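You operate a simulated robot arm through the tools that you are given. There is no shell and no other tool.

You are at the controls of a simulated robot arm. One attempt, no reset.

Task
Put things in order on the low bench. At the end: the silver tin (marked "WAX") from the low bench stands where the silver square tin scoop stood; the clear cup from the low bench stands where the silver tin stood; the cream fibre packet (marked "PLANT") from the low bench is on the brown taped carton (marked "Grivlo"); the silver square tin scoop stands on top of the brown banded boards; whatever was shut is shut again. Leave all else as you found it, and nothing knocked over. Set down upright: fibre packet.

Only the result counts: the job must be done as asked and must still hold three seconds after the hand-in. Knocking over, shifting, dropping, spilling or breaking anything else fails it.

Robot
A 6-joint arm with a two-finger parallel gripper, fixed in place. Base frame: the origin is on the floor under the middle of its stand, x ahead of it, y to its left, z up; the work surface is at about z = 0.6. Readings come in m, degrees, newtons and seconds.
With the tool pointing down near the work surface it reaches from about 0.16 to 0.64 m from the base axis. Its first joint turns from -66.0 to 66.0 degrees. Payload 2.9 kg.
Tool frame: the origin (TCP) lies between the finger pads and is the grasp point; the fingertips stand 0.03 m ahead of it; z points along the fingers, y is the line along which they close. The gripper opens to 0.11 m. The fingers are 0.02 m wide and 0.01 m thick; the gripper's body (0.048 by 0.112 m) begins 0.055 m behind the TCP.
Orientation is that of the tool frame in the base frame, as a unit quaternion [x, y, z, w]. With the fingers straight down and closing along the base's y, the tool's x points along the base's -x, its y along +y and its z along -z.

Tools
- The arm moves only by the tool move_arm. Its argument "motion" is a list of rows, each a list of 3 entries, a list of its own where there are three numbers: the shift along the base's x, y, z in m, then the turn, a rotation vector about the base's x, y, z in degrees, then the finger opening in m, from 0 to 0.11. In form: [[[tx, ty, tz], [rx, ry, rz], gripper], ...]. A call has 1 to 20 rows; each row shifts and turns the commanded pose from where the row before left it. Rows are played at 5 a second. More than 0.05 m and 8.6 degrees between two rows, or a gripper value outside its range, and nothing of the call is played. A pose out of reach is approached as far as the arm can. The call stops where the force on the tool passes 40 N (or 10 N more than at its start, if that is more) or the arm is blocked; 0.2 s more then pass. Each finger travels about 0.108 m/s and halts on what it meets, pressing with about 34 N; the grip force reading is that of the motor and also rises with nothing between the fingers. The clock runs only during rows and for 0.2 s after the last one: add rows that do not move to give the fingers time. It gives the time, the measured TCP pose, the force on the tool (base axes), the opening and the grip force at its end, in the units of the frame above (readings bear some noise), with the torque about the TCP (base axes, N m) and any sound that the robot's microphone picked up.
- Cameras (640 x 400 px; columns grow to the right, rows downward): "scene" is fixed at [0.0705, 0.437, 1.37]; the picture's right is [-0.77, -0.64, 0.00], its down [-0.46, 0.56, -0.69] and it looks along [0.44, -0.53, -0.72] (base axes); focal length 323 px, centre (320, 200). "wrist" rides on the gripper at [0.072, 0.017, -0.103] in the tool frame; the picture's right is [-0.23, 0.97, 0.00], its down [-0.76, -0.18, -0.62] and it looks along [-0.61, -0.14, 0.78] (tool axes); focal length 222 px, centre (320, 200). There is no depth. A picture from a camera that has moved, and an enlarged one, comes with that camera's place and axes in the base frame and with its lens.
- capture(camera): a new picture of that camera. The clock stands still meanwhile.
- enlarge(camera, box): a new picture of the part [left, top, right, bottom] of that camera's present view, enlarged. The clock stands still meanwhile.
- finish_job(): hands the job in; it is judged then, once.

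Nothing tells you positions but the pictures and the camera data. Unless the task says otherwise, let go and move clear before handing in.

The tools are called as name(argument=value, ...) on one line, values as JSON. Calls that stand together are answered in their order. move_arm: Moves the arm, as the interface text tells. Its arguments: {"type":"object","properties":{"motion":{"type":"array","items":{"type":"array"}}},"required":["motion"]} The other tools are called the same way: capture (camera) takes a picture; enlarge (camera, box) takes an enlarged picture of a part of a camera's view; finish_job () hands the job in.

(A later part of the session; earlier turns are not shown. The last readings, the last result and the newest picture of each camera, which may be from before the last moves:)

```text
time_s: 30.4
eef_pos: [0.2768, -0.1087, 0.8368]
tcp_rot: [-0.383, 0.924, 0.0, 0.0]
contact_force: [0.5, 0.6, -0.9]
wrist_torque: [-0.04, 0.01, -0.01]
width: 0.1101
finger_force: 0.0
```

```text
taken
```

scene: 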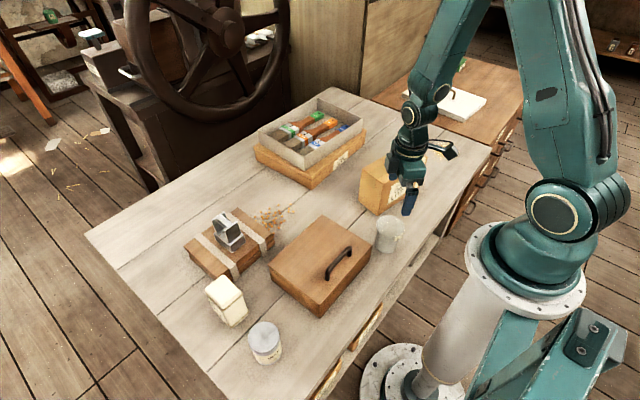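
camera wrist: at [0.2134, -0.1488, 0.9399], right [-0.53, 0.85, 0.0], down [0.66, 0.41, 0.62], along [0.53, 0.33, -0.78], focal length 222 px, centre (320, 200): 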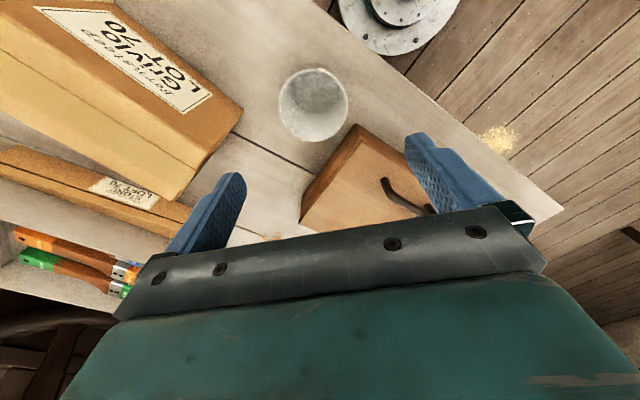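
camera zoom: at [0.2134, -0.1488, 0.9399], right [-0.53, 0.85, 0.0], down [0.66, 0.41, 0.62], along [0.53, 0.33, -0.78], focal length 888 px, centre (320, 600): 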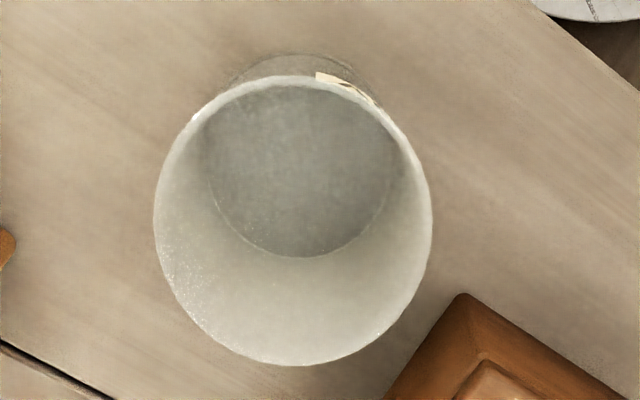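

The cup may hold some liquid, so I'll keep it level. Its rim is centred near (0.276, -0.117) with a diameter of about 0.076 m. I'll come down partway and check the centring.

move_arm(motion=[[[-0.001, -0.008, -0.03], [0, 0, 0], 0.11], [[0, 0, -0.03], [0, 0, 0], 0.11], [[0, 0, -0.03], [0, 0, 0], 0.11], [[0, 0, 0], [0, 0, 0], 0.11], [[0, 0, 0], [0, 0, 0], 0.11]])

enlarge(camera="wrist", box=[160, 40, 480, 240])

enlarge(camera="scene", box=[312, 160, 472, 260])

```text
time_s: 31.6
eef_pos: [0.2751, -0.1178, 0.7463]
tcp_rot: [-0.383, 0.924, -0.001, 0.0]
contact_force: [1.0, 0.2, 0.7]
wrist_torque: [0.01, -0.01, 0.02]
width: 0.1099
finger_force: 0.1
```

```text
2.00 times, centred on (320, 140) of wrist
camera zoom: at [0.2119, -0.1571, 0.8508], right [-0.53, 0.85, 0.0], down [0.66, 0.41, 0.62], along [0.53, 0.33, -0.78], focal length 444 px, centre (320, 320)
```

zoom: 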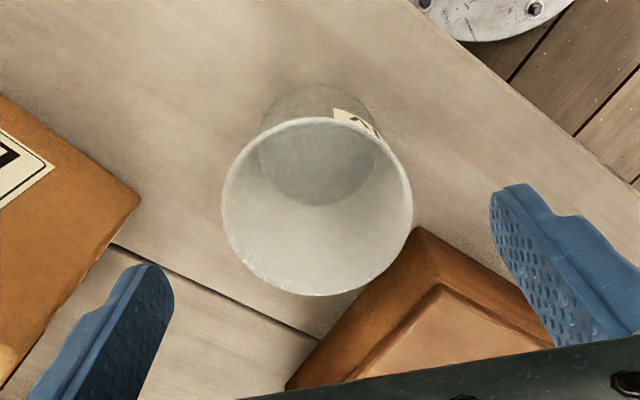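

```text
4.00 times, centred on (392, 210) of scene
camera zoom: at [0.0705, 0.437, 1.37], right [-0.77, -0.64, 0.0], down [-0.46, 0.56, -0.69], along [0.44, -0.53, -0.72], focal length 1292 px, centre (32, 160)
```

zoom: 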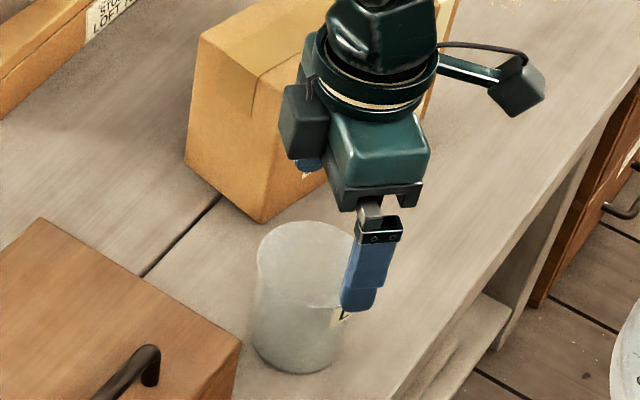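

The cup is well centred between the fingers. I'll descend so the pads straddle the rim and upper wall, then close gently.

move_arm(motion=[[[-0.001, -0.001, -0.03], [0, 0, 0], 0.11], [[0, 0, -0.03], [0, 0, 0], 0.11], [[0, 0, -0.02], [0, 0, 0], 0.11], [[0, 0, 0], [0, 0, 0], 0.11], [[0, 0, 0], [0, 0, 0], 0.1], [[0, 0, 0], [0, 0, 0], 0.09], [[0, 0, 0], [0, 0, 0], 0.08], [[0, 0, 0], [0, 0, 0], 0.075], [[0, 0, 0], [0, 0, 0], 0.07], [[0, 0, 0], [0, 0, 0], 0.07]])

enlarge(camera="wrist", box=[160, 60, 480, 260])

enlarge(camera="scene", box=[312, 180, 472, 280])

```text
time_s: 33.8
eef_pos: [0.2754, -0.1174, 0.6676]
tcp_rot: [-0.383, 0.924, 0.001, 0.0]
contact_force: [0.6, 0.1, -0.1]
wrist_torque: [0.0, -0.02, 0.0]
width: 0.0747
finger_force: 33.6
```

```text
2.00 times, centred on (320, 160) of wrist
camera zoom: at [0.2122, -0.1571, 0.7707], right [-0.53, 0.85, 0.0], down [0.66, 0.41, 0.62], along [0.53, 0.33, -0.78], focal length 444 px, centre (320, 280)
```

zoom: 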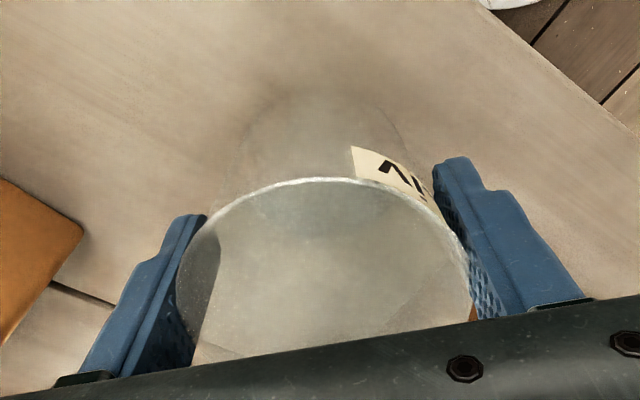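

```text
4.00 times, centred on (392, 230) of scene
camera zoom: at [0.0705, 0.437, 1.37], right [-0.77, -0.64, 0.0], down [-0.46, 0.56, -0.69], along [0.44, -0.53, -0.72], focal length 1292 px, centre (32, 80)
```

zoom: 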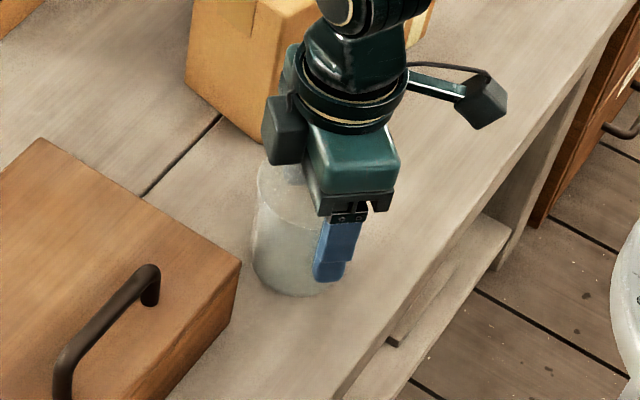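

The cup is gripped near its rim (0.075 m). I'll lift slowly and check it hangs level.

move_arm(motion=[[[0, 0, 0.003], [0, 0, 0], 0.068], [[0, 0, 0.007], [0, 0, 0], 0.068], [[0, 0, 0.01], [0, 0, 0], 0.068], [[0, 0, 0.015], [0, 0, 0], 0.068], [[0, 0, 0.02], [0, 0, 0], 0.068], [[0, 0, 0.025], [0, 0, 0], 0.068], [[0, 0, 0.025], [0, 0, 0], 0.068], [[0, 0, 0.025], [0, 0, 0], 0.068], [[0, 0, 0.02], [0, 0, 0], 0.068], [[0, 0, 0.012], [0, 0, 0], 0.068], [[0, 0, 0.006], [0, 0, 0], 0.068], [[0, 0, 0.002], [0, 0, 0], 0.068], [[0, 0, 0], [0, 0, 0], 0.068]])

enlarge(camera="wrist", box=[160, 60, 480, 260])

enlarge(camera="scene", box=[312, 140, 472, 240])

```text
time_s: 36.6
eef_pos: [0.2742, -0.117, 0.8364]
tcp_rot: [-0.383, 0.924, 0.0, -0.001]
contact_force: [0.1, -0.2, -0.2]
wrist_torque: [0.02, 0.05, 0.02]
width: 0.0741
finger_force: 34.0
```

```text
2.00 times, centred on (320, 160) of wrist
camera zoom: at [0.2121, -0.1569, 0.94], right [-0.53, 0.85, 0.0], down [0.66, 0.41, 0.62], along [0.53, 0.33, -0.78], focal length 444 px, centre (320, 280)
```

zoom: 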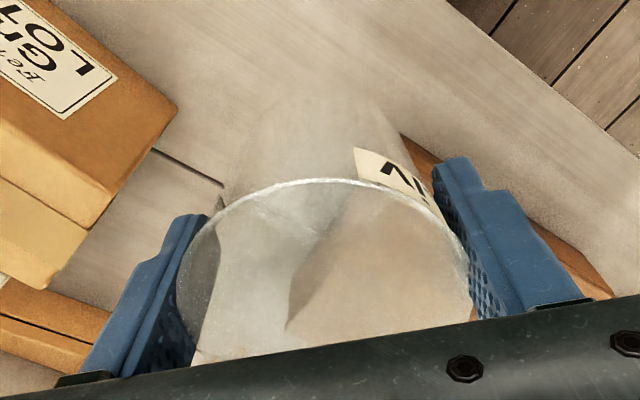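

```text
4.00 times, centred on (392, 190) of scene
camera zoom: at [0.0705, 0.437, 1.37], right [-0.77, -0.64, 0.0], down [-0.46, 0.56, -0.69], along [0.44, -0.53, -0.72], focal length 1292 px, centre (32, 240)
```

zoom: 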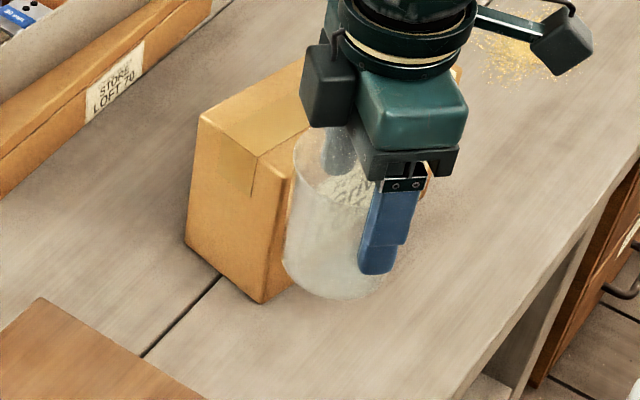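

The cup hangs level and steady. I'll carry it with a gentle ramp to above the tin's old place at (0.558, -0.015).

move_arm(motion=[[[0.0068, 0.0024, 0], [0, 0, 0], 0.068], [[0.0169, 0.0061, 0], [0, 0, 0], 0.068], [[0.0338, 0.0121, 0], [0, 0, 0], 0.068], [[0.0338, 0.0121, 0], [0, 0, 0], 0.068], [[0.0338, 0.0121, 0], [0, 0, 0], 0.068], [[0.0338, 0.0121, 0], [0, 0, 0], 0.068], [[0.0338, 0.0121, 0], [0, 0, 0], 0.068], [[0.0338, 0.0121, 0], [0, 0, 0], 0.068], [[0.0338, 0.0121, 0], [0, 0, 0], 0.068], [[0.0169, 0.0061, 0], [0, 0, 0], 0.068], [[0.0068, 0.0024, 0], [0, 0, 0], 0.068], [[0, 0, 0], [0, 0, 0], 0.068], [[0, 0, 0], [0, 0, 0], 0.068]])

enlarge(camera="wrist", box=[160, 60, 480, 260])

enlarge(camera="scene", box=[210, 130, 370, 230])

```text
time_s: 39.4
eef_pos: [0.5593, -0.0169, 0.8363]
tcp_rot: [-0.383, 0.924, 0.0, 0.0]
contact_force: [0.3, -0.2, 0.2]
wrist_torque: [0.03, 0.02, 0.01]
width: 0.0742
finger_force: 34.1
```

```text
2.00 times, centred on (320, 160) of wrist
camera zoom: at [0.4963, -0.0565, 0.9397], right [-0.53, 0.85, 0.0], down [0.66, 0.41, 0.62], along [0.53, 0.33, -0.78], focal length 444 px, centre (320, 280)
```

zoom: 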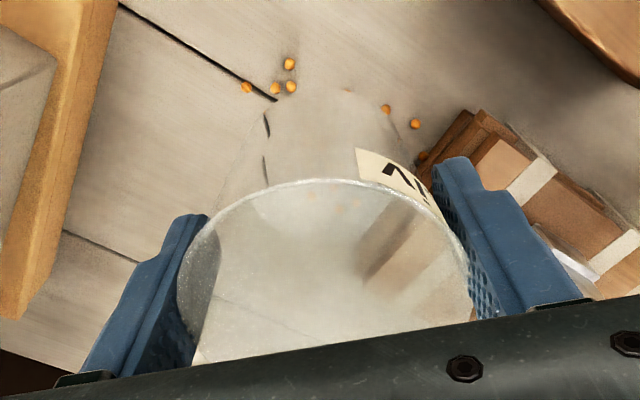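

```text
4.00 times, centred on (290, 180) of scene
camera zoom: at [0.0705, 0.437, 1.37], right [-0.77, -0.64, 0.0], down [-0.46, 0.56, -0.69], along [0.44, -0.53, -0.72], focal length 1292 px, centre (440, 280)
```

zoom: 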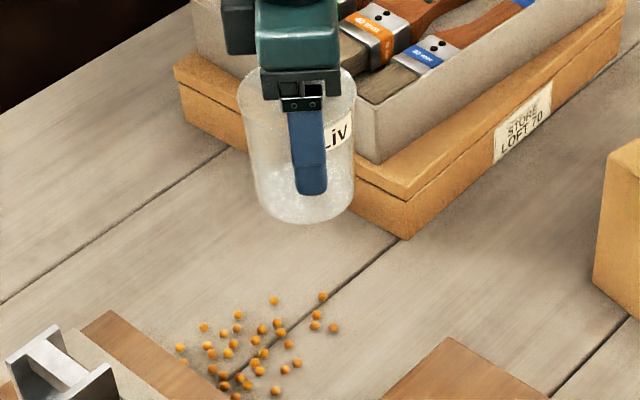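

The cup hangs level over the old tin spot, and I can now see a few seeds on the far side that the tin was hiding. I'll look closely before lowering.

enlarge(camera="scene", box=[250, 185, 330, 235])

enlarge(camera="wrist", box=[240, 70, 400, 170])

```text
8.00 times, centred on (290, 210) of scene
camera zoom: at [0.0705, 0.437, 1.37], right [-0.77, -0.64, 0.0], down [-0.46, 0.56, -0.69], along [0.44, -0.53, -0.72], focal length 2584 px, centre (560, 120)
```

zoom: 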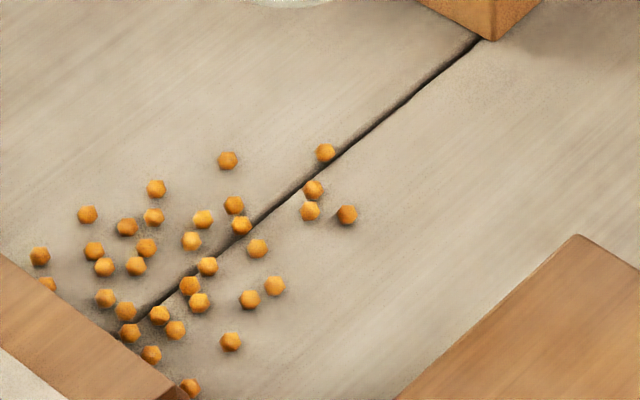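

```text
4.00 times, centred on (320, 120) of wrist
camera zoom: at [0.4963, -0.0565, 0.9397], right [-0.53, 0.85, 0.0], down [0.66, 0.41, 0.62], along [0.53, 0.33, -0.78], focal length 888 px, centre (320, 520)
```

zoom: 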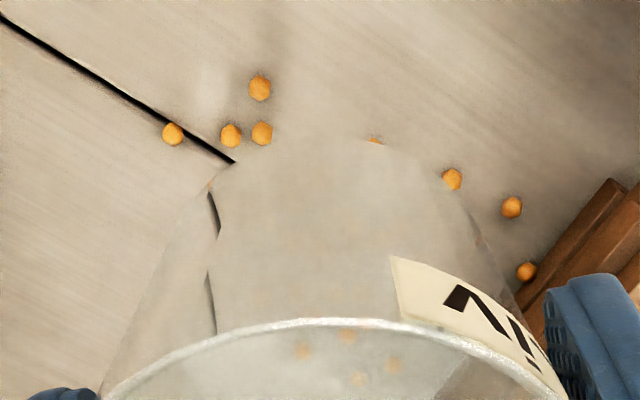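

All seeds are unmoved, and several lie within the footprint the tin had, so they look like flat dressing the tin stood over without being lifted. I'll lower the cup at the tin's exact place and compare its contact height with the height where I gripped it.

move_arm(motion=[[[-0.001, 0.001, -0.005], [0, 0, 0], 0.068], [[0, 0, -0.012], [0, 0, 0], 0.068], [[0, 0, -0.025], [0, 0, 0], 0.068], [[0, 0, -0.025], [0, 0, 0], 0.068], [[0, 0, -0.025], [0, 0, 0], 0.068], [[0, 0, -0.025], [0, 0, 0], 0.068], [[0, 0, -0.02], [0, 0, 0], 0.068], [[0, 0, -0.012], [0, 0, 0], 0.068], [[0, 0, -0.006], [0, 0, 0], 0.068], [[0, 0, -0.003], [0, 0, 0], 0.068], [[0, 0, 0], [0, 0, 0], 0.068]])

enlarge(camera="scene", box=[250, 165, 346, 225])

enlarge(camera="wrist", box=[160, 60, 480, 260])

```text
time_s: 41.8
eef_pos: [0.5579, -0.0151, 0.6792]
tcp_rot: [-0.382, 0.924, 0.0, 0.0]
contact_force: [-0.3, -0.1, 0.1]
wrist_torque: [0.0, -0.03, -0.02]
width: 0.0738
finger_force: 34.0
```

```text
6.67 times, centred on (298, 195) of scene
camera zoom: at [0.0705, 0.437, 1.37], right [-0.77, -0.64, 0.0], down [-0.46, 0.56, -0.69], along [0.44, -0.53, -0.72], focal length 2153 px, centre (467, 233)
```

zoom: 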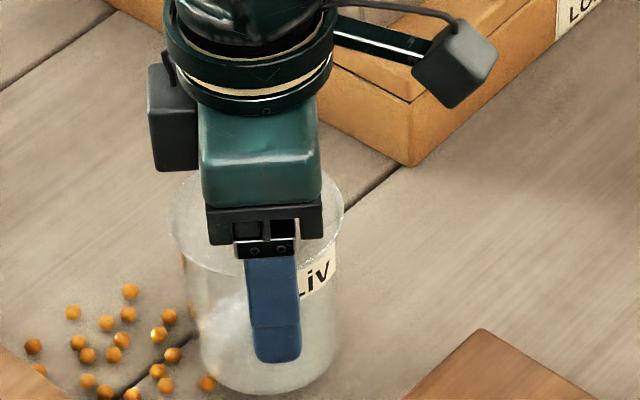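

```text
2.00 times, centred on (320, 160) of wrist
camera zoom: at [0.4946, -0.0545, 0.7825], right [-0.53, 0.85, 0.0], down [0.66, 0.41, 0.62], along [0.53, 0.33, -0.78], focal length 444 px, centre (320, 280)
```

zoom: 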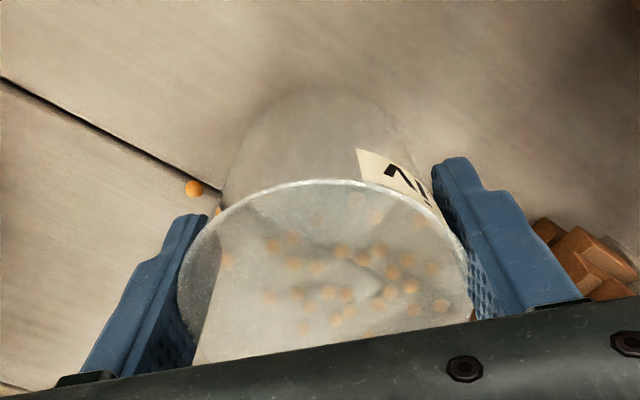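

move_arm(motion=[[[0, 0, -0.002], [0, 0, 0], 0.068], [[0, 0, -0.002], [0, 0, 0], 0.068], [[0, 0, -0.002], [0, 0, 0], 0.068], [[0, 0, 0], [0, 0, 0], 0.068]])

```text
time_s: 42.8
eef_pos: [0.5586, -0.0146, 0.6729]
tcp_rot: [-0.382, 0.924, 0.0, 0.0]
contact_force: [0.3, -0.2, -1.0]
wrist_torque: [0.01, -0.01, -0.04]
width: 0.0737
finger_force: 34.1
```

No contact at a height where solid seeds would have been touched. Continuing down in small steps.

move_arm(motion=[[[0, 0, -0.0015], [0, 0, 0], 0.068], [[0, 0, -0.0015], [0, 0, 0], 0.068], [[0, 0, -0.001], [0, 0, 0], 0.068], [[0, 0, 0], [0, 0, 0], 0.068]])

```text
time_s: 43.8
eef_pos: [0.5578, -0.0142, 0.6686]
tcp_rot: [-0.383, 0.924, 0.001, 0.0]
contact_force: [0.1, -1.1, -0.7]
wrist_torque: [0.03, 0.03, -0.01]
width: 0.0737
finger_force: 33.9
```

move_arm(motion=[[[0, 0, -0.001], [0, 0, 0], 0.068], [[0, 0, -0.0007], [0, 0, 0], 0.068], [[0, 0, 0], [0, 0, 0], 0.068]])

```text
time_s: 44.6
eef_pos: [0.5581, -0.0136, 0.6674]
tcp_rot: [-0.383, 0.924, 0.0, 0.0]
contact_force: [0.1, 0.4, -0.5]
wrist_torque: [-0.02, 0.02, 0.02]
width: 0.0736
finger_force: 34.0
```

move_arm(motion=[[[0, 0, -0.001], [0, 0, 0], 0.068], [[0, 0, 0], [0, 0, 0], 0.068]])

```text
time_s: 45.2
eef_pos: [0.5591, -0.0139, 0.6679]
tcp_rot: [-0.382, 0.924, 0.001, 0.0]
contact_force: [-3.8, -0.7, 12.2]
wrist_torque: [0.01, 0.15, 0.06]
width: 0.0733
finger_force: 34.0
```

The cup has reached the bench at the same height as when gripped, so nothing is under it. I'll ease off, release and rise.

move_arm(motion=[[[0, 0, 0.0007], [0, 0, 0], 0.068], [[0, 0, 0], [0, 0, 0], 0.068]])

```text
time_s: 45.8
eef_pos: [0.5576, -0.0138, 0.6669]
tcp_rot: [-0.384, 0.923, 0.0, 0.001]
contact_force: [-1.8, 1.7, 9.4]
wrist_torque: [0.05, -0.04, 0.06]
width: 0.0735
finger_force: 34.2
```

move_arm(motion=[[[0, 0, 0.0005], [0, 0, 0], 0.068], [[0, 0, 0], [0, 0, 0], 0.074], [[0, 0, 0], [0, 0, 0], 0.08], [[0, 0, 0], [0, 0, 0], 0.09], [[0, 0, 0], [0, 0, 0], 0.1], [[0, 0, 0], [0, 0, 0], 0.105], [[0, 0, 0.015], [0, 0, 0], 0.105], [[0, 0, 0.025], [0, 0, 0], 0.105], [[0, 0, 0.04], [0, 0, 0], 0.105], [[0, 0, 0.04], [0, 0, 0], 0.105], [[0, 0, 0.04], [0, 0, 0], 0.105], [[0, 0, 0.03], [0, 0, 0], 0.11], [[0, 0, 0], [0, 0, 0], 0.11]])

capture(camera="wrist")

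capture(camera="scene")

enlarge(camera="scene", box=[240, 165, 368, 245])

```text
time_s: 48.6
eef_pos: [0.5568, -0.0142, 0.8585]
tcp_rot: [-0.383, 0.924, 0.0, 0.0]
contact_force: [0.1, -0.2, -0.1]
wrist_torque: [-0.01, -0.01, 0.02]
width: 0.1102
finger_force: 0.0
```

```text
taken
camera wrist: at [0.4941, -0.0533, 0.962], right [-0.53, 0.85, 0.0], down [0.66, 0.41, 0.62], along [0.53, 0.33, -0.78], focal length 222 px, centre (320, 200)
```

wrist: 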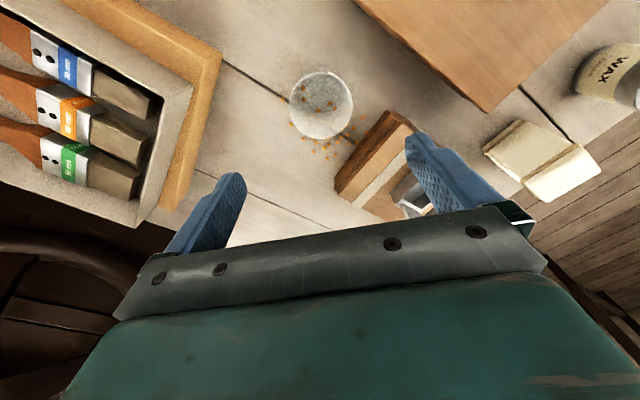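

```text
taken
```

scene: 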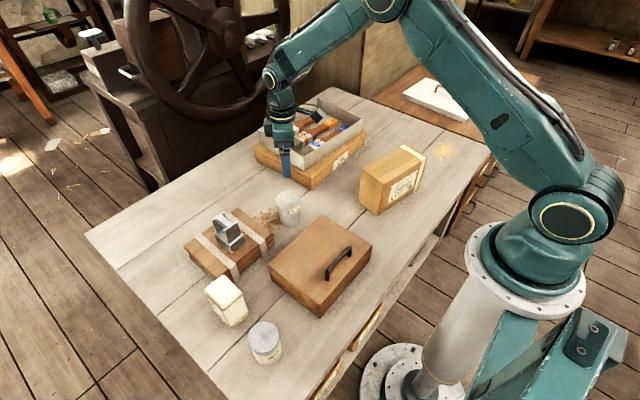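

```text
5.00 times, centred on (304, 205) of scene
camera zoom: at [0.0704, 0.437, 1.37], right [-0.77, -0.64, 0.0], down [-0.46, 0.56, -0.69], along [0.44, -0.53, -0.72], focal length 1615 px, centre (400, 175)
```

zoom: 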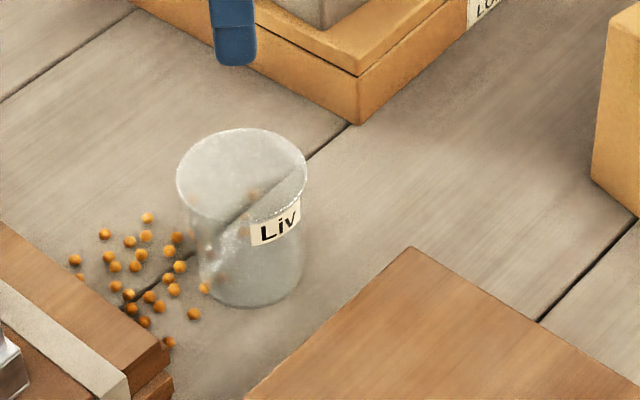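

The cup stands where the tin stood. Now for the fibre packet: I'll move above it at about (0.473, 0.303), turning the gripper back to close along y.

move_arm(motion=[[[-0.0105, 0.0396, 0], [0, 0, -5.625], 0.11], [[-0.0105, 0.0396, 0], [0, 0, -5.625], 0.11], [[-0.0105, 0.0396, 0], [0, 0, -5.625], 0.11], [[-0.0105, 0.0396, 0], [0, 0, -5.625], 0.11], [[-0.0105, 0.0396, 0], [0, 0, -5.625], 0.11], [[-0.0105, 0.0396, 0], [0, 0, -5.625], 0.11], [[-0.0105, 0.0396, 0], [0, 0, -5.625], 0.11], [[-0.0105, 0.0396, 0], [0, 0, -5.625], 0.11], [[0, 0, 0], [0, 0, 0], 0.11], [[0, 0, 0], [0, 0, 0], 0.11]])

capture(camera="wrist")

enlarge(camera="wrist", box=[240, 50, 400, 150])

enlarge(camera="scene", box=[180, 260, 308, 340])

```text
time_s: 50.8
eef_pos: [0.4739, 0.3025, 0.8607]
tcp_rot: [-0.001, 1.0, 0.001, 0.0]
contact_force: [0.3, 0.4, -0.2]
wrist_torque: [-0.01, -0.01, 0.03]
width: 0.1101
finger_force: 0.1
```

```text
taken
camera wrist: at [0.4018, 0.3187, 0.9636], right [0.23, 0.97, 0.0], down [0.76, -0.18, 0.62], along [0.61, -0.14, -0.78], focal length 222 px, centre (320, 200)
```

wrist: 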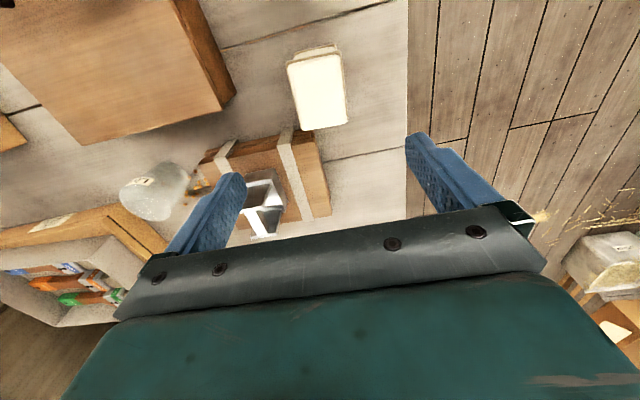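

```text
4.00 times, centred on (320, 100) of wrist
camera zoom: at [0.4018, 0.3187, 0.9636], right [0.23, 0.97, 0.0], down [0.76, -0.18, 0.62], along [0.61, -0.14, -0.78], focal length 888 px, centre (320, 600)
```

zoom: 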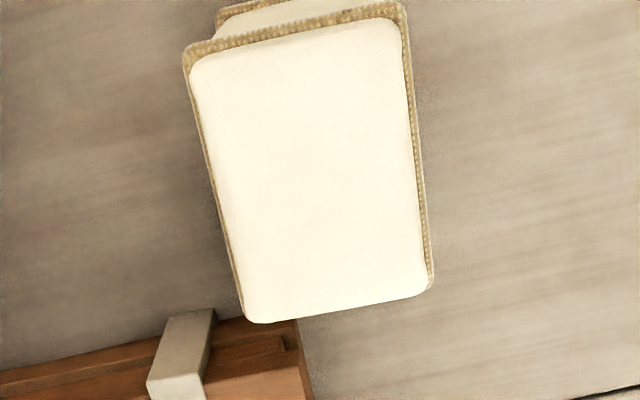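

```text
5.00 times, centred on (244, 300) of scene
camera zoom: at [0.0704, 0.4371, 1.37], right [-0.77, -0.64, 0.0], down [-0.46, 0.56, -0.69], along [0.44, -0.53, -0.72], focal length 1615 px, centre (700, -300)
```

zoom: 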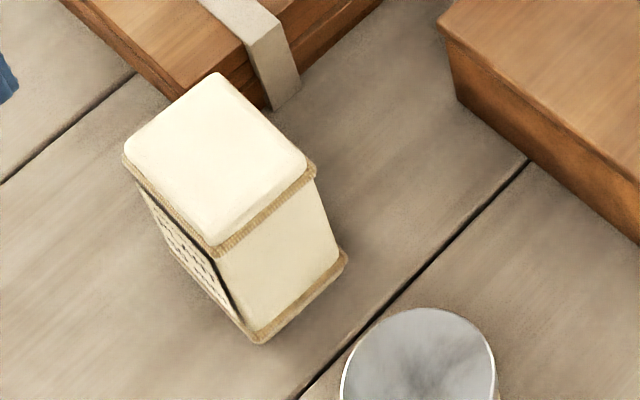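

The packet is about 0.070 × 0.055 × 0.098 m, centred near (0.464, 0.305). I'll centre on it and descend, closing across the 0.055 m side.

move_arm(motion=[[[-0.005, 0.001, -0.03], [0, 0, -1], 0.11], [[-0.005, 0.001, -0.03], [0, 0, -1], 0.11], [[0, 0, -0.02], [0, 0, 0], 0.1], [[0, 0, 0], [0, 0, 0], 0.1], [[0, 0, 0], [0, 0, 0], 0.1]])

enlarge(camera="wrist", box=[160, 40, 480, 240])

enlarge(camera="scene", box=[160, 230, 320, 330])

```text
time_s: 52.0
eef_pos: [0.4632, 0.3061, 0.778]
tcp_rot: [0.018, 1.0, -0.001, 0.0]
contact_force: [-0.6, 0.5, -0.2]
wrist_torque: [0.0, -0.03, 0.03]
width: 0.0998
finger_force: 0.0
```

```text
2.00 times, centred on (320, 140) of wrist
camera zoom: at [0.3922, 0.3238, 0.8806], right [0.26, 0.97, 0.0], down [0.76, -0.2, 0.62], along [0.6, -0.16, -0.78], focal length 444 px, centre (320, 320)
```

zoom: 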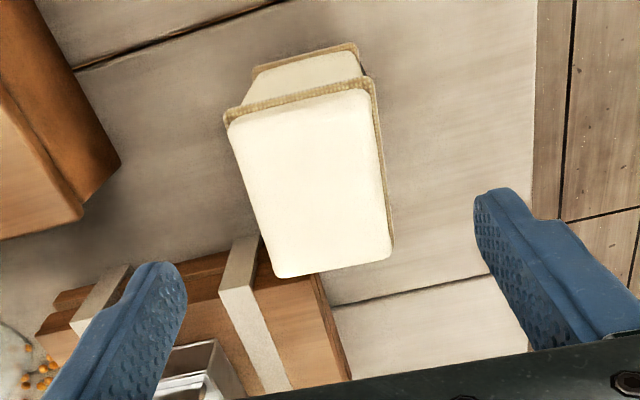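

```text
4.00 times, centred on (240, 280) of scene
camera zoom: at [0.0705, 0.437, 1.37], right [-0.77, -0.64, 0.0], down [-0.46, 0.56, -0.69], along [0.44, -0.53, -0.72], focal length 1292 px, centre (640, -120)
```

zoom: 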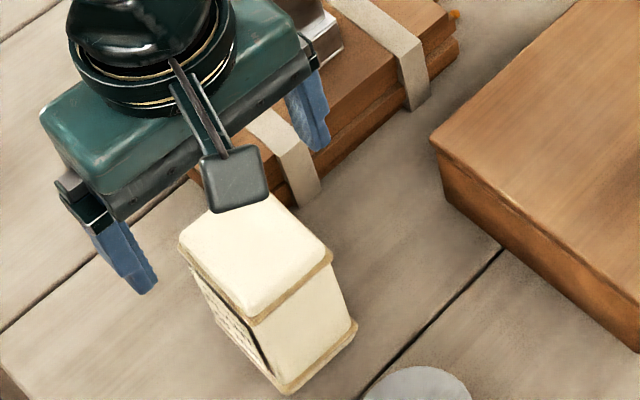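

The packet sits centrally between the fingers. Descending to grip height and closing.

move_arm(motion=[[[-0.002, -0.001, -0.03], [0, 0, 0], 0.1], [[0, 0, -0.04], [0, 0, 0], 0.1], [[0, 0, -0.03], [0, 0, 0], 0.1], [[0, 0, -0.016], [0, 0, 0], 0.1], [[0, 0, 0], [0, 0, 0], 0.1], [[0, 0, 0], [0, 0, 0], 0.08], [[0, 0, 0], [0, 0, 0], 0.065], [[0, 0, 0], [0, 0, 0], 0.055], [[0, 0, 0], [0, 0, 0], 0.045], [[0, 0, 0], [0, 0, 0], 0.045]])

enlarge(camera="wrist", box=[160, 40, 480, 240])

enlarge(camera="scene", box=[160, 250, 320, 350])

```text
time_s: 54.2
eef_pos: [0.4629, 0.3054, 0.6642]
tcp_rot: [0.017, 1.0, 0.003, 0.002]
contact_force: [1.0, 6.2, 29.9]
wrist_torque: [-0.12, 0.31, -0.08]
width: 0.0556
finger_force: 10.7
```

```text
2.00 times, centred on (320, 140) of wrist
camera zoom: at [0.3903, 0.3231, 0.7673], right [0.26, 0.97, 0.01], down [0.75, -0.21, 0.63], along [0.61, -0.16, -0.78], focal length 444 px, centre (320, 320)
```

zoom: 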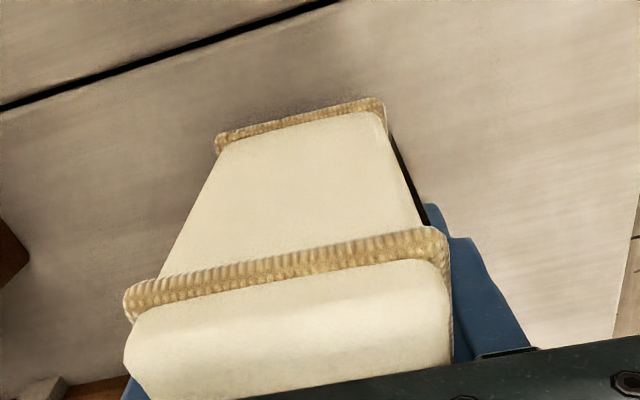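

```text
4.00 times, centred on (240, 300) of scene
camera zoom: at [0.07, 0.4369, 1.3701], right [-0.77, -0.64, 0.0], down [-0.46, 0.56, -0.69], along [0.44, -0.53, -0.72], focal length 1292 px, centre (640, -200)
```

zoom: 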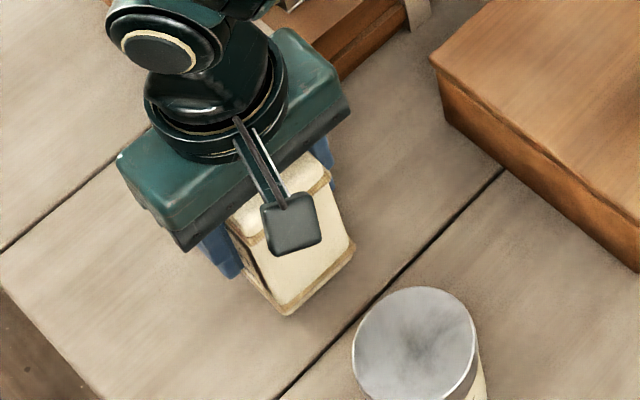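

The fingers are on the packet but there is an upward push of about 30 N. I'll hold still for a moment and re-read before doing anything.

move_arm(motion=[[[0, 0, 0], [0, 0, 0], 0.045], [[0, 0, 0], [0, 0, 0], 0.045]])

enlarge(camera="wrist", box=[200, 100, 456, 260])

```text
time_s: 54.8
eef_pos: [0.4618, 0.304, 0.6641]
tcp_rot: [0.017, 1.0, 0.003, 0.003]
contact_force: [1.3, 10.2, 27.5]
wrist_torque: [-0.07, 0.06, -0.08]
width: 0.0549
finger_force: 34.5
```

```text
2.50 times, centred on (328, 180) of wrist
camera zoom: at [0.3903, 0.3231, 0.7674], right [0.26, 0.97, 0.01], down [0.75, -0.21, 0.63], along [0.61, -0.16, -0.78], focal length 555 px, centre (300, 250)
```

zoom: 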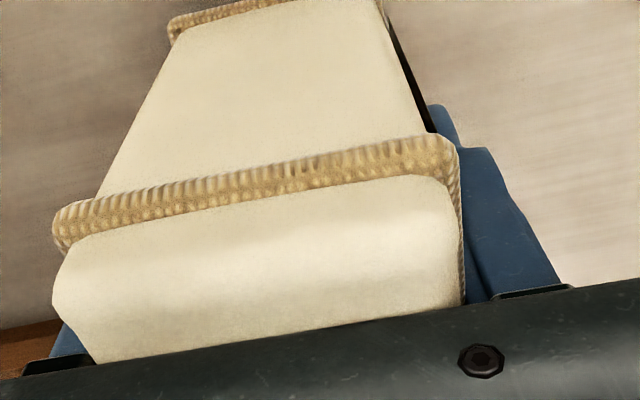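

The gripper's palm is likely pressing on the packet's bulging top. I'll open, rise about 10 mm and grip again a bit higher.

move_arm(motion=[[[0, 0, 0], [0, 0, 0], 0.065], [[0, 0, 0], [0, 0, 0], 0.075], [[0, 0, 0.005], [0, 0, 0], 0.08], [[0, 0, 0.005], [0, 0, 0], 0.08], [[0, 0, 0], [0, 0, 0], 0.08]])

enlarge(camera="wrist", box=[160, 40, 480, 240])

enlarge(camera="scene", box=[160, 250, 320, 350])

```text
time_s: 56.0
eef_pos: [0.4606, 0.3036, 0.6707]
tcp_rot: [0.017, 1.0, 0.0, -0.001]
contact_force: [0.6, -0.7, 0.4]
wrist_torque: [-0.02, 0.01, -0.03]
width: 0.0801
finger_force: 0.0
```

```text
2.00 times, centred on (320, 140) of wrist
camera zoom: at [0.3891, 0.3215, 0.7739], right [0.26, 0.97, 0.0], down [0.76, -0.2, 0.62], along [0.6, -0.16, -0.78], focal length 444 px, centre (320, 320)
```

zoom: 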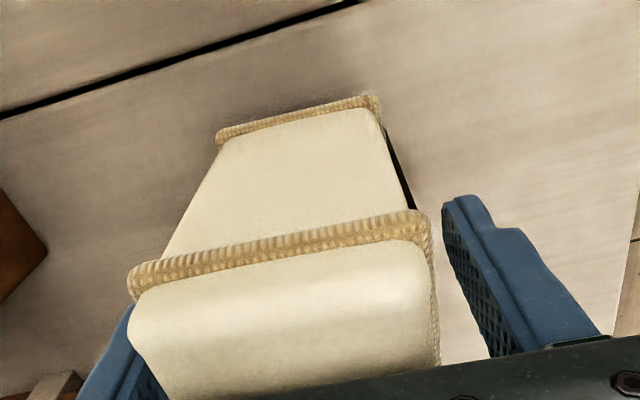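

```text
4.00 times, centred on (240, 300) of scene
camera zoom: at [0.0705, 0.437, 1.37], right [-0.77, -0.64, 0.0], down [-0.46, 0.56, -0.69], along [0.44, -0.53, -0.72], focal length 1292 px, centre (640, -200)
```

zoom: 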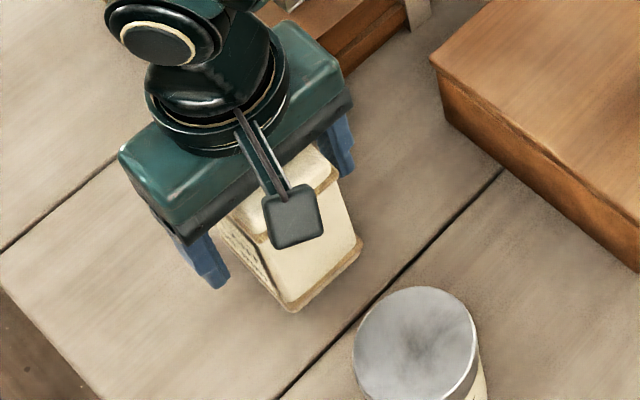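

The palm is clear of the packet now. Closing again at this height.

move_arm(motion=[[[0, -0.002, 0.002], [0, 0, 0], 0.08], [[0, 0, 0], [0, 0, 0], 0.07], [[0, 0, 0], [0, 0, 0], 0.06], [[0, 0, 0], [0, 0, 0], 0.05], [[0, 0, 0], [0, 0, 0], 0.045], [[0, 0, 0], [0, 0, 0], 0.045], [[0, 0, 0], [0, 0, 0], 0.045]])

enlarge(camera="wrist", box=[160, 40, 480, 240])

```text
time_s: 57.6
eef_pos: [0.4613, 0.3004, 0.6732]
tcp_rot: [0.018, 1.0, 0.0, 0.0]
contact_force: [-0.3, -1.6, -0.2]
wrist_torque: [-0.03, 0.04, 0.02]
width: 0.0545
finger_force: 33.2
```

```text
2.00 times, centred on (320, 140) of wrist
camera zoom: at [0.39, 0.3201, 0.7767], right [0.26, 0.97, 0.0], down [0.76, -0.2, 0.62], along [0.6, -0.16, -0.78], focal length 444 px, centre (320, 320)
```

zoom: 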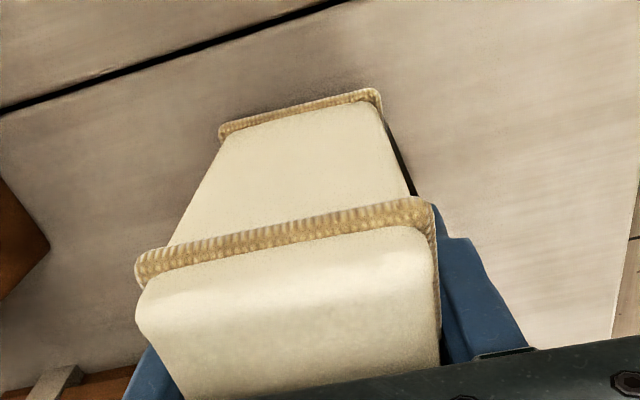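

The packet is gripped cleanly with no palm pressure. Lifting it straight up.

move_arm(motion=[[[0, 0, 0.005], [0, 0, 0], 0.045], [[0, 0, 0.015], [0, 0, 0], 0.045], [[0, 0, 0.03], [0, 0, 0], 0.045], [[0, 0, 0.035], [0, 0, 0], 0.045], [[0, 0, 0.035], [0, 0, 0], 0.045], [[0, 0, 0.035], [0, 0, 0], 0.045], [[0, 0, 0.03], [0, 0, 0], 0.045], [[0, 0, 0.015], [0, 0, 0], 0.045], [[0, 0, 0], [0, 0, 0], 0.045]])

capture(camera="wrist")

capture(camera="scene")

```text
time_s: 59.6
eef_pos: [0.4613, 0.301, 0.8728]
tcp_rot: [0.018, 1.0, 0.0, 0.001]
contact_force: [-0.8, -0.3, -1.7]
wrist_torque: [-0.01, 0.01, 0.0]
width: 0.0547
finger_force: 34.0
```

```text
taken
camera wrist: at [0.3903, 0.3207, 0.9758], right [0.26, 0.97, 0.0], down [0.76, -0.2, 0.62], along [0.6, -0.16, -0.78], focal length 222 px, centre (320, 200)
```

wrist: 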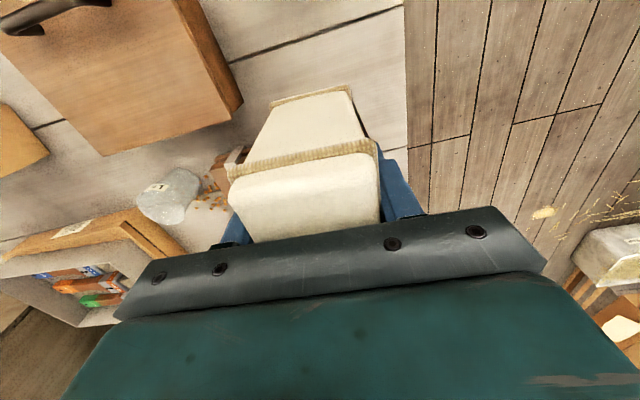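

```text
taken
```

scene: 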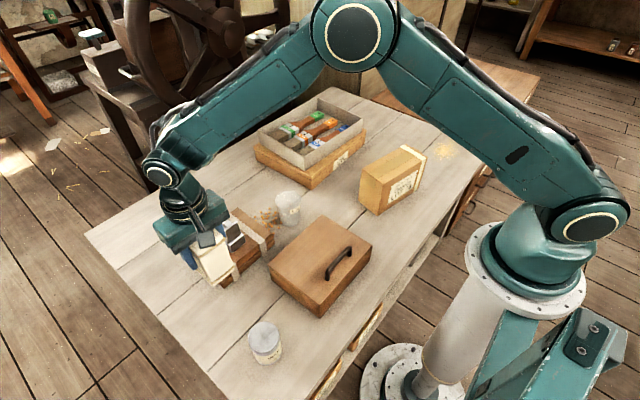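

The packet hangs upright. I'll carry it toward the Grivlo carton while turning the gripper so its narrow side lies across the carton, stopping short to view the carton's top.

move_arm(motion=[[[-0.003, -0.018, 0.003], [0, 0, -5], 0.045], [[-0.0058, -0.036, 0.005], [0, 0, -7.5], 0.045], [[-0.0058, -0.036, 0.005], [0, 0, -7.5], 0.045], [[-0.0058, -0.036, 0], [0, 0, -7.5], 0.045], [[-0.0058, -0.036, 0], [0, 0, -7.5], 0.045], [[-0.0058, -0.036, 0], [0, 0, -7.5], 0.045], [[-0.0058, -0.036, 0], [0, 0, -7.5], 0.045], [[-0.0058, -0.036, 0], [0, 0, -7.5], 0.045], [[-0.0058, -0.036, 0], [0, 0, -7.5], 0.045], [[-0.0058, -0.036, 0], [0, 0, -7.5], 0.045], [[-0.0058, -0.036, 0], [0, 0, -7.5], 0.045], [[-0.0058, -0.036, 0], [0, 0, -7.5], 0.045], [[-0.0058, -0.036, 0], [0, 0, -7.5], 0.045], [[-0.003, -0.03, 0], [0, 0, -4.7], 0.045], [[0, 0, 0], [0, 0, 0], 0.045], [[0, 0, 0], [0, 0, 0], 0.045]])

capture(camera="wrist")

capture(camera="scene")

```text
time_s: 63.0
eef_pos: [0.3853, -0.1803, 0.885]
tcp_rot: [0.775, 0.631, 0.0, 0.0]
contact_force: [0.3, 0.4, -1.9]
wrist_torque: [0.01, -0.02, 0.02]
width: 0.0546
finger_force: 34.2
```

```text
taken
camera wrist: at [0.4168, -0.1133, 0.9881], right [0.91, -0.42, 0.0], down [-0.33, -0.71, 0.62], along [-0.26, -0.57, -0.78], focal length 222 px, centre (320, 200)
```

wrist: 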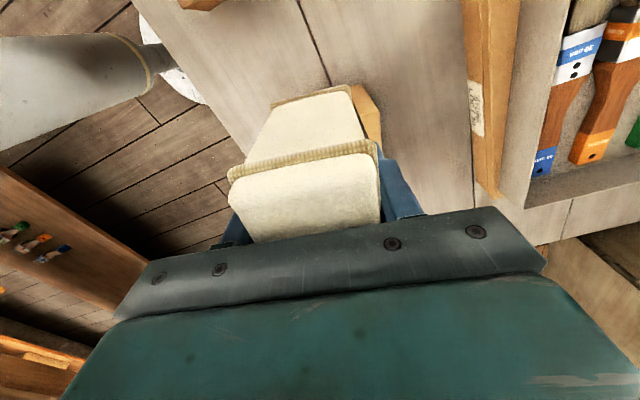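

```text
taken
```

scene: 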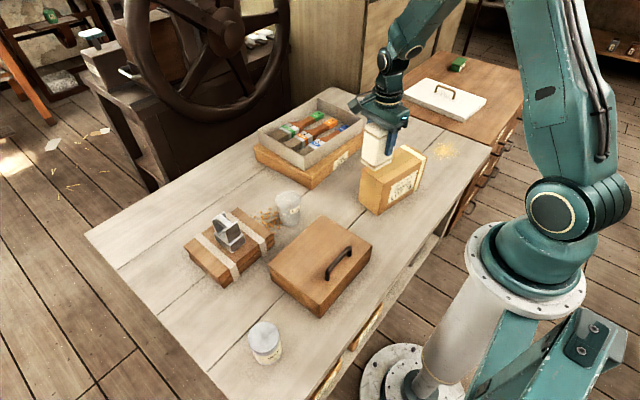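

The scene view shows the packet over the carton. I'll enlarge to refine the carton's corners and top height.

enlarge(camera="scene", box=[340, 90, 468, 170])

enlarge(camera="scene", box=[340, 140, 468, 220])

enlarge(camera="wrist", box=[220, 60, 476, 220])

```text
5.00 times, centred on (404, 130) of scene
camera zoom: at [0.0705, 0.437, 1.37], right [-0.77, -0.64, 0.0], down [-0.46, 0.56, -0.69], along [0.44, -0.53, -0.72], focal length 1615 px, centre (-100, 550)
```

zoom: 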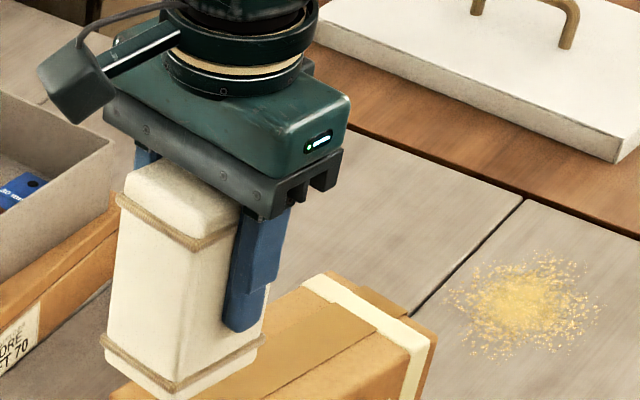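

```text
5.00 times, centred on (404, 180) of scene
camera zoom: at [0.0705, 0.437, 1.37], right [-0.77, -0.64, 0.0], down [-0.46, 0.56, -0.69], along [0.44, -0.53, -0.72], focal length 1615 px, centre (-100, 300)
```

zoom: 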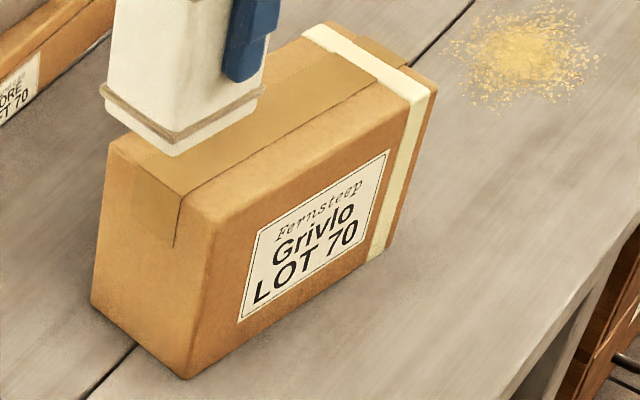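

```text
2.50 times, centred on (348, 140) of wrist
camera zoom: at [0.4168, -0.1133, 0.9881], right [0.91, -0.42, 0.0], down [-0.33, -0.71, 0.62], along [-0.26, -0.57, -0.78], focal length 555 px, centre (250, 350)
```

zoom: 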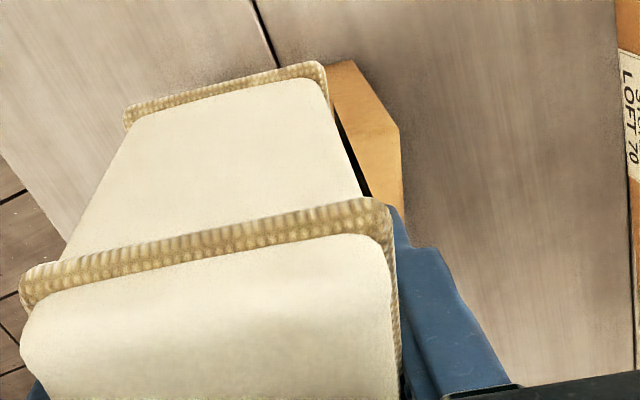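

The carton top is centred near (0.383, -0.303) at z about 0.735, turned about -12.5°, which matches the gripper. I'll move the packet above its centre.

move_arm(motion=[[[0, -0.02, 0], [0, 0, 0], 0.045], [[-0.001, -0.035, 0], [0, 0, 0], 0.045], [[-0.001, -0.035, 0], [0, 0, 0], 0.045], [[0, -0.02, 0], [0, 0, -0.7], 0.045], [[0, -0.01, 0], [0, 0, 0], 0.045], [[0, 0, 0], [0, 0, 0], 0.045], [[0, 0, 0], [0, 0, 0], 0.045]])

enlarge(camera="scene", box=[340, 80, 500, 180])

enlarge(camera="wrist", box=[180, 40, 500, 240])

```text
time_s: 64.6
eef_pos: [0.3835, -0.2991, 0.8866]
tcp_rot: [0.779, 0.627, 0.0, -0.001]
contact_force: [-1.0, 0.3, -1.5]
wrist_torque: [-0.01, 0.0, 0.02]
width: 0.0548
finger_force: 34.0
```

```text
4.00 times, centred on (420, 130) of scene
camera zoom: at [0.0705, 0.437, 1.37], right [-0.77, -0.64, 0.0], down [-0.46, 0.56, -0.69], along [0.44, -0.53, -0.72], focal length 1292 px, centre (-80, 480)
```

zoom: 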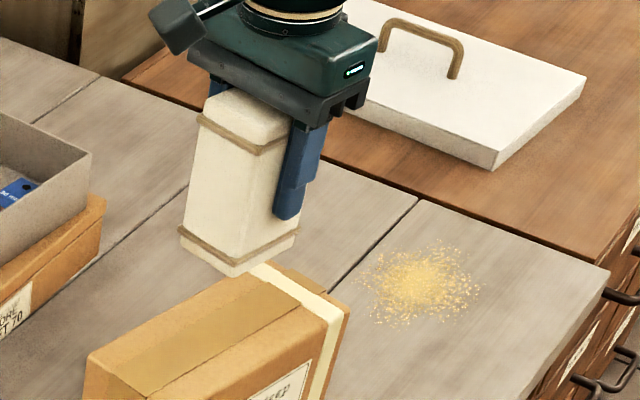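

```text
2.00 times, centred on (340, 140) of wrist
camera zoom: at [0.4163, -0.233, 0.9895], right [0.9, -0.43, 0.0], down [-0.34, -0.71, 0.62], along [-0.27, -0.56, -0.78], focal length 444 px, centre (280, 320)
```

zoom: 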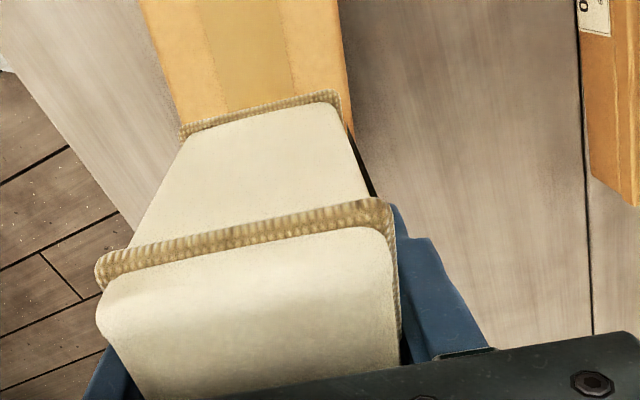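

The packet is centred over the carton. Lowering it in stages.

move_arm(motion=[[[-0.002, 0, -0.02], [0, 0, 0], 0.045], [[0, 0, -0.025], [0, 0, 0], 0.045], [[0, 0, -0.015], [0, 0, 0], 0.045], [[0, 0, -0.005], [0, 0, 0], 0.045], [[0, 0, 0], [0, 0, 0], 0.045]])

enlarge(camera="scene", box=[350, 90, 478, 170])

enlarge(camera="wrist", box=[180, 40, 500, 240])

```text
time_s: 65.8
eef_pos: [0.3831, -0.2991, 0.8223]
tcp_rot: [0.779, 0.626, 0.0, 0.0]
contact_force: [-0.5, 0.7, -2.0]
wrist_torque: [0.02, -0.03, -0.04]
width: 0.0546
finger_force: 33.9
```

```text
5.00 times, centred on (414, 130) of scene
camera zoom: at [0.0705, 0.437, 1.37], right [-0.77, -0.64, 0.0], down [-0.46, 0.56, -0.69], along [0.44, -0.53, -0.72], focal length 1615 px, centre (-150, 550)
```

zoom: 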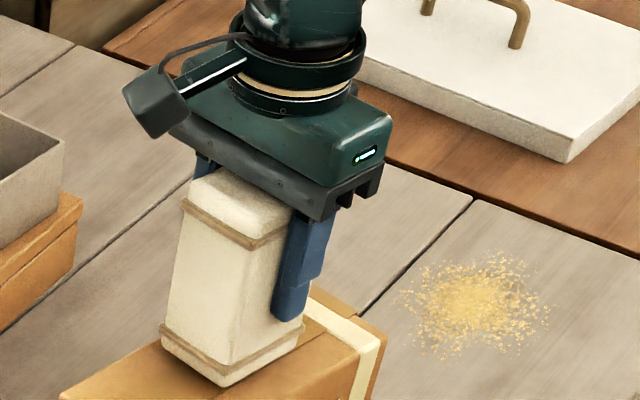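

```text
2.00 times, centred on (340, 140) of wrist
camera zoom: at [0.4148, -0.2329, 0.9243], right [0.9, -0.43, 0.0], down [-0.34, -0.71, 0.62], along [-0.27, -0.56, -0.78], focal length 444 px, centre (280, 320)
```

zoom: 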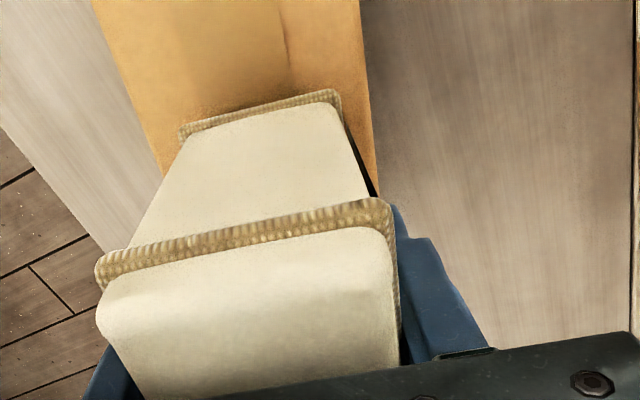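

move_arm(motion=[[[0, 0, -0.002], [0, 0, 0], 0.045], [[0, 0, -0.002], [0, 0, 0], 0.045], [[0, 0, -0.002], [0, 0, 0], 0.045], [[0, 0, 0], [0, 0, 0], 0.045]])

```text
time_s: 66.8
eef_pos: [0.3828, -0.2987, 0.8162]
tcp_rot: [0.779, 0.627, 0.0, 0.0]
contact_force: [-0.2, 0.7, -0.9]
wrist_torque: [0.01, -0.02, -0.01]
width: 0.0549
finger_force: 34.1
```

move_arm(motion=[[[0, 0, -0.002], [0, 0, 0], 0.045], [[0, 0, -0.002], [0, 0, 0], 0.045], [[0, 0, 0], [0, 0, 0], 0.045]])

```text
time_s: 67.6
eef_pos: [0.3825, -0.2982, 0.8125]
tcp_rot: [0.779, 0.627, 0.0, 0.001]
contact_force: [-4.3, 5.0, 28.7]
wrist_torque: [0.34, 0.57, -0.12]
width: 0.055
finger_force: 33.5
```

The packet has touched the carton top. Easing off the pressure before releasing.

move_arm(motion=[[[0, 0, 0.001], [0, 0, 0], 0.045], [[0, 0, 0], [0, 0, 0], 0.045]])

enlarge(camera="scene", box=[350, 110, 478, 190])

```text
time_s: 68.2
eef_pos: [0.3825, -0.2994, 0.8135]
tcp_rot: [0.779, 0.627, 0.0, 0.001]
contact_force: [-2.6, 1.2, 21.2]
wrist_torque: [-0.01, 0.3, -0.01]
width: 0.0547
finger_force: 34.2
```

```text
5.00 times, centred on (414, 150) of scene
camera zoom: at [0.0702, 0.4373, 1.3699], right [-0.77, -0.64, 0.0], down [-0.46, 0.56, -0.69], along [0.44, -0.53, -0.72], focal length 1615 px, centre (-150, 450)
```

zoom: 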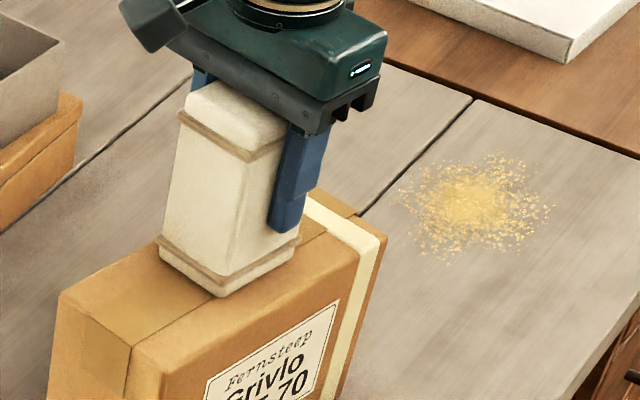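

move_arm(motion=[[[0, 0, 0.001], [0, 0, 0], 0.045], [[0, 0, 0], [0, 0, 0], 0.045]])

```text
time_s: 68.8
eef_pos: [0.382, -0.2986, 0.8125]
tcp_rot: [0.779, 0.627, 0.0, 0.001]
contact_force: [2.3, -1.6, 7.4]
wrist_torque: [-0.49, -0.11, 0.07]
width: 0.0546
finger_force: 34.5
```

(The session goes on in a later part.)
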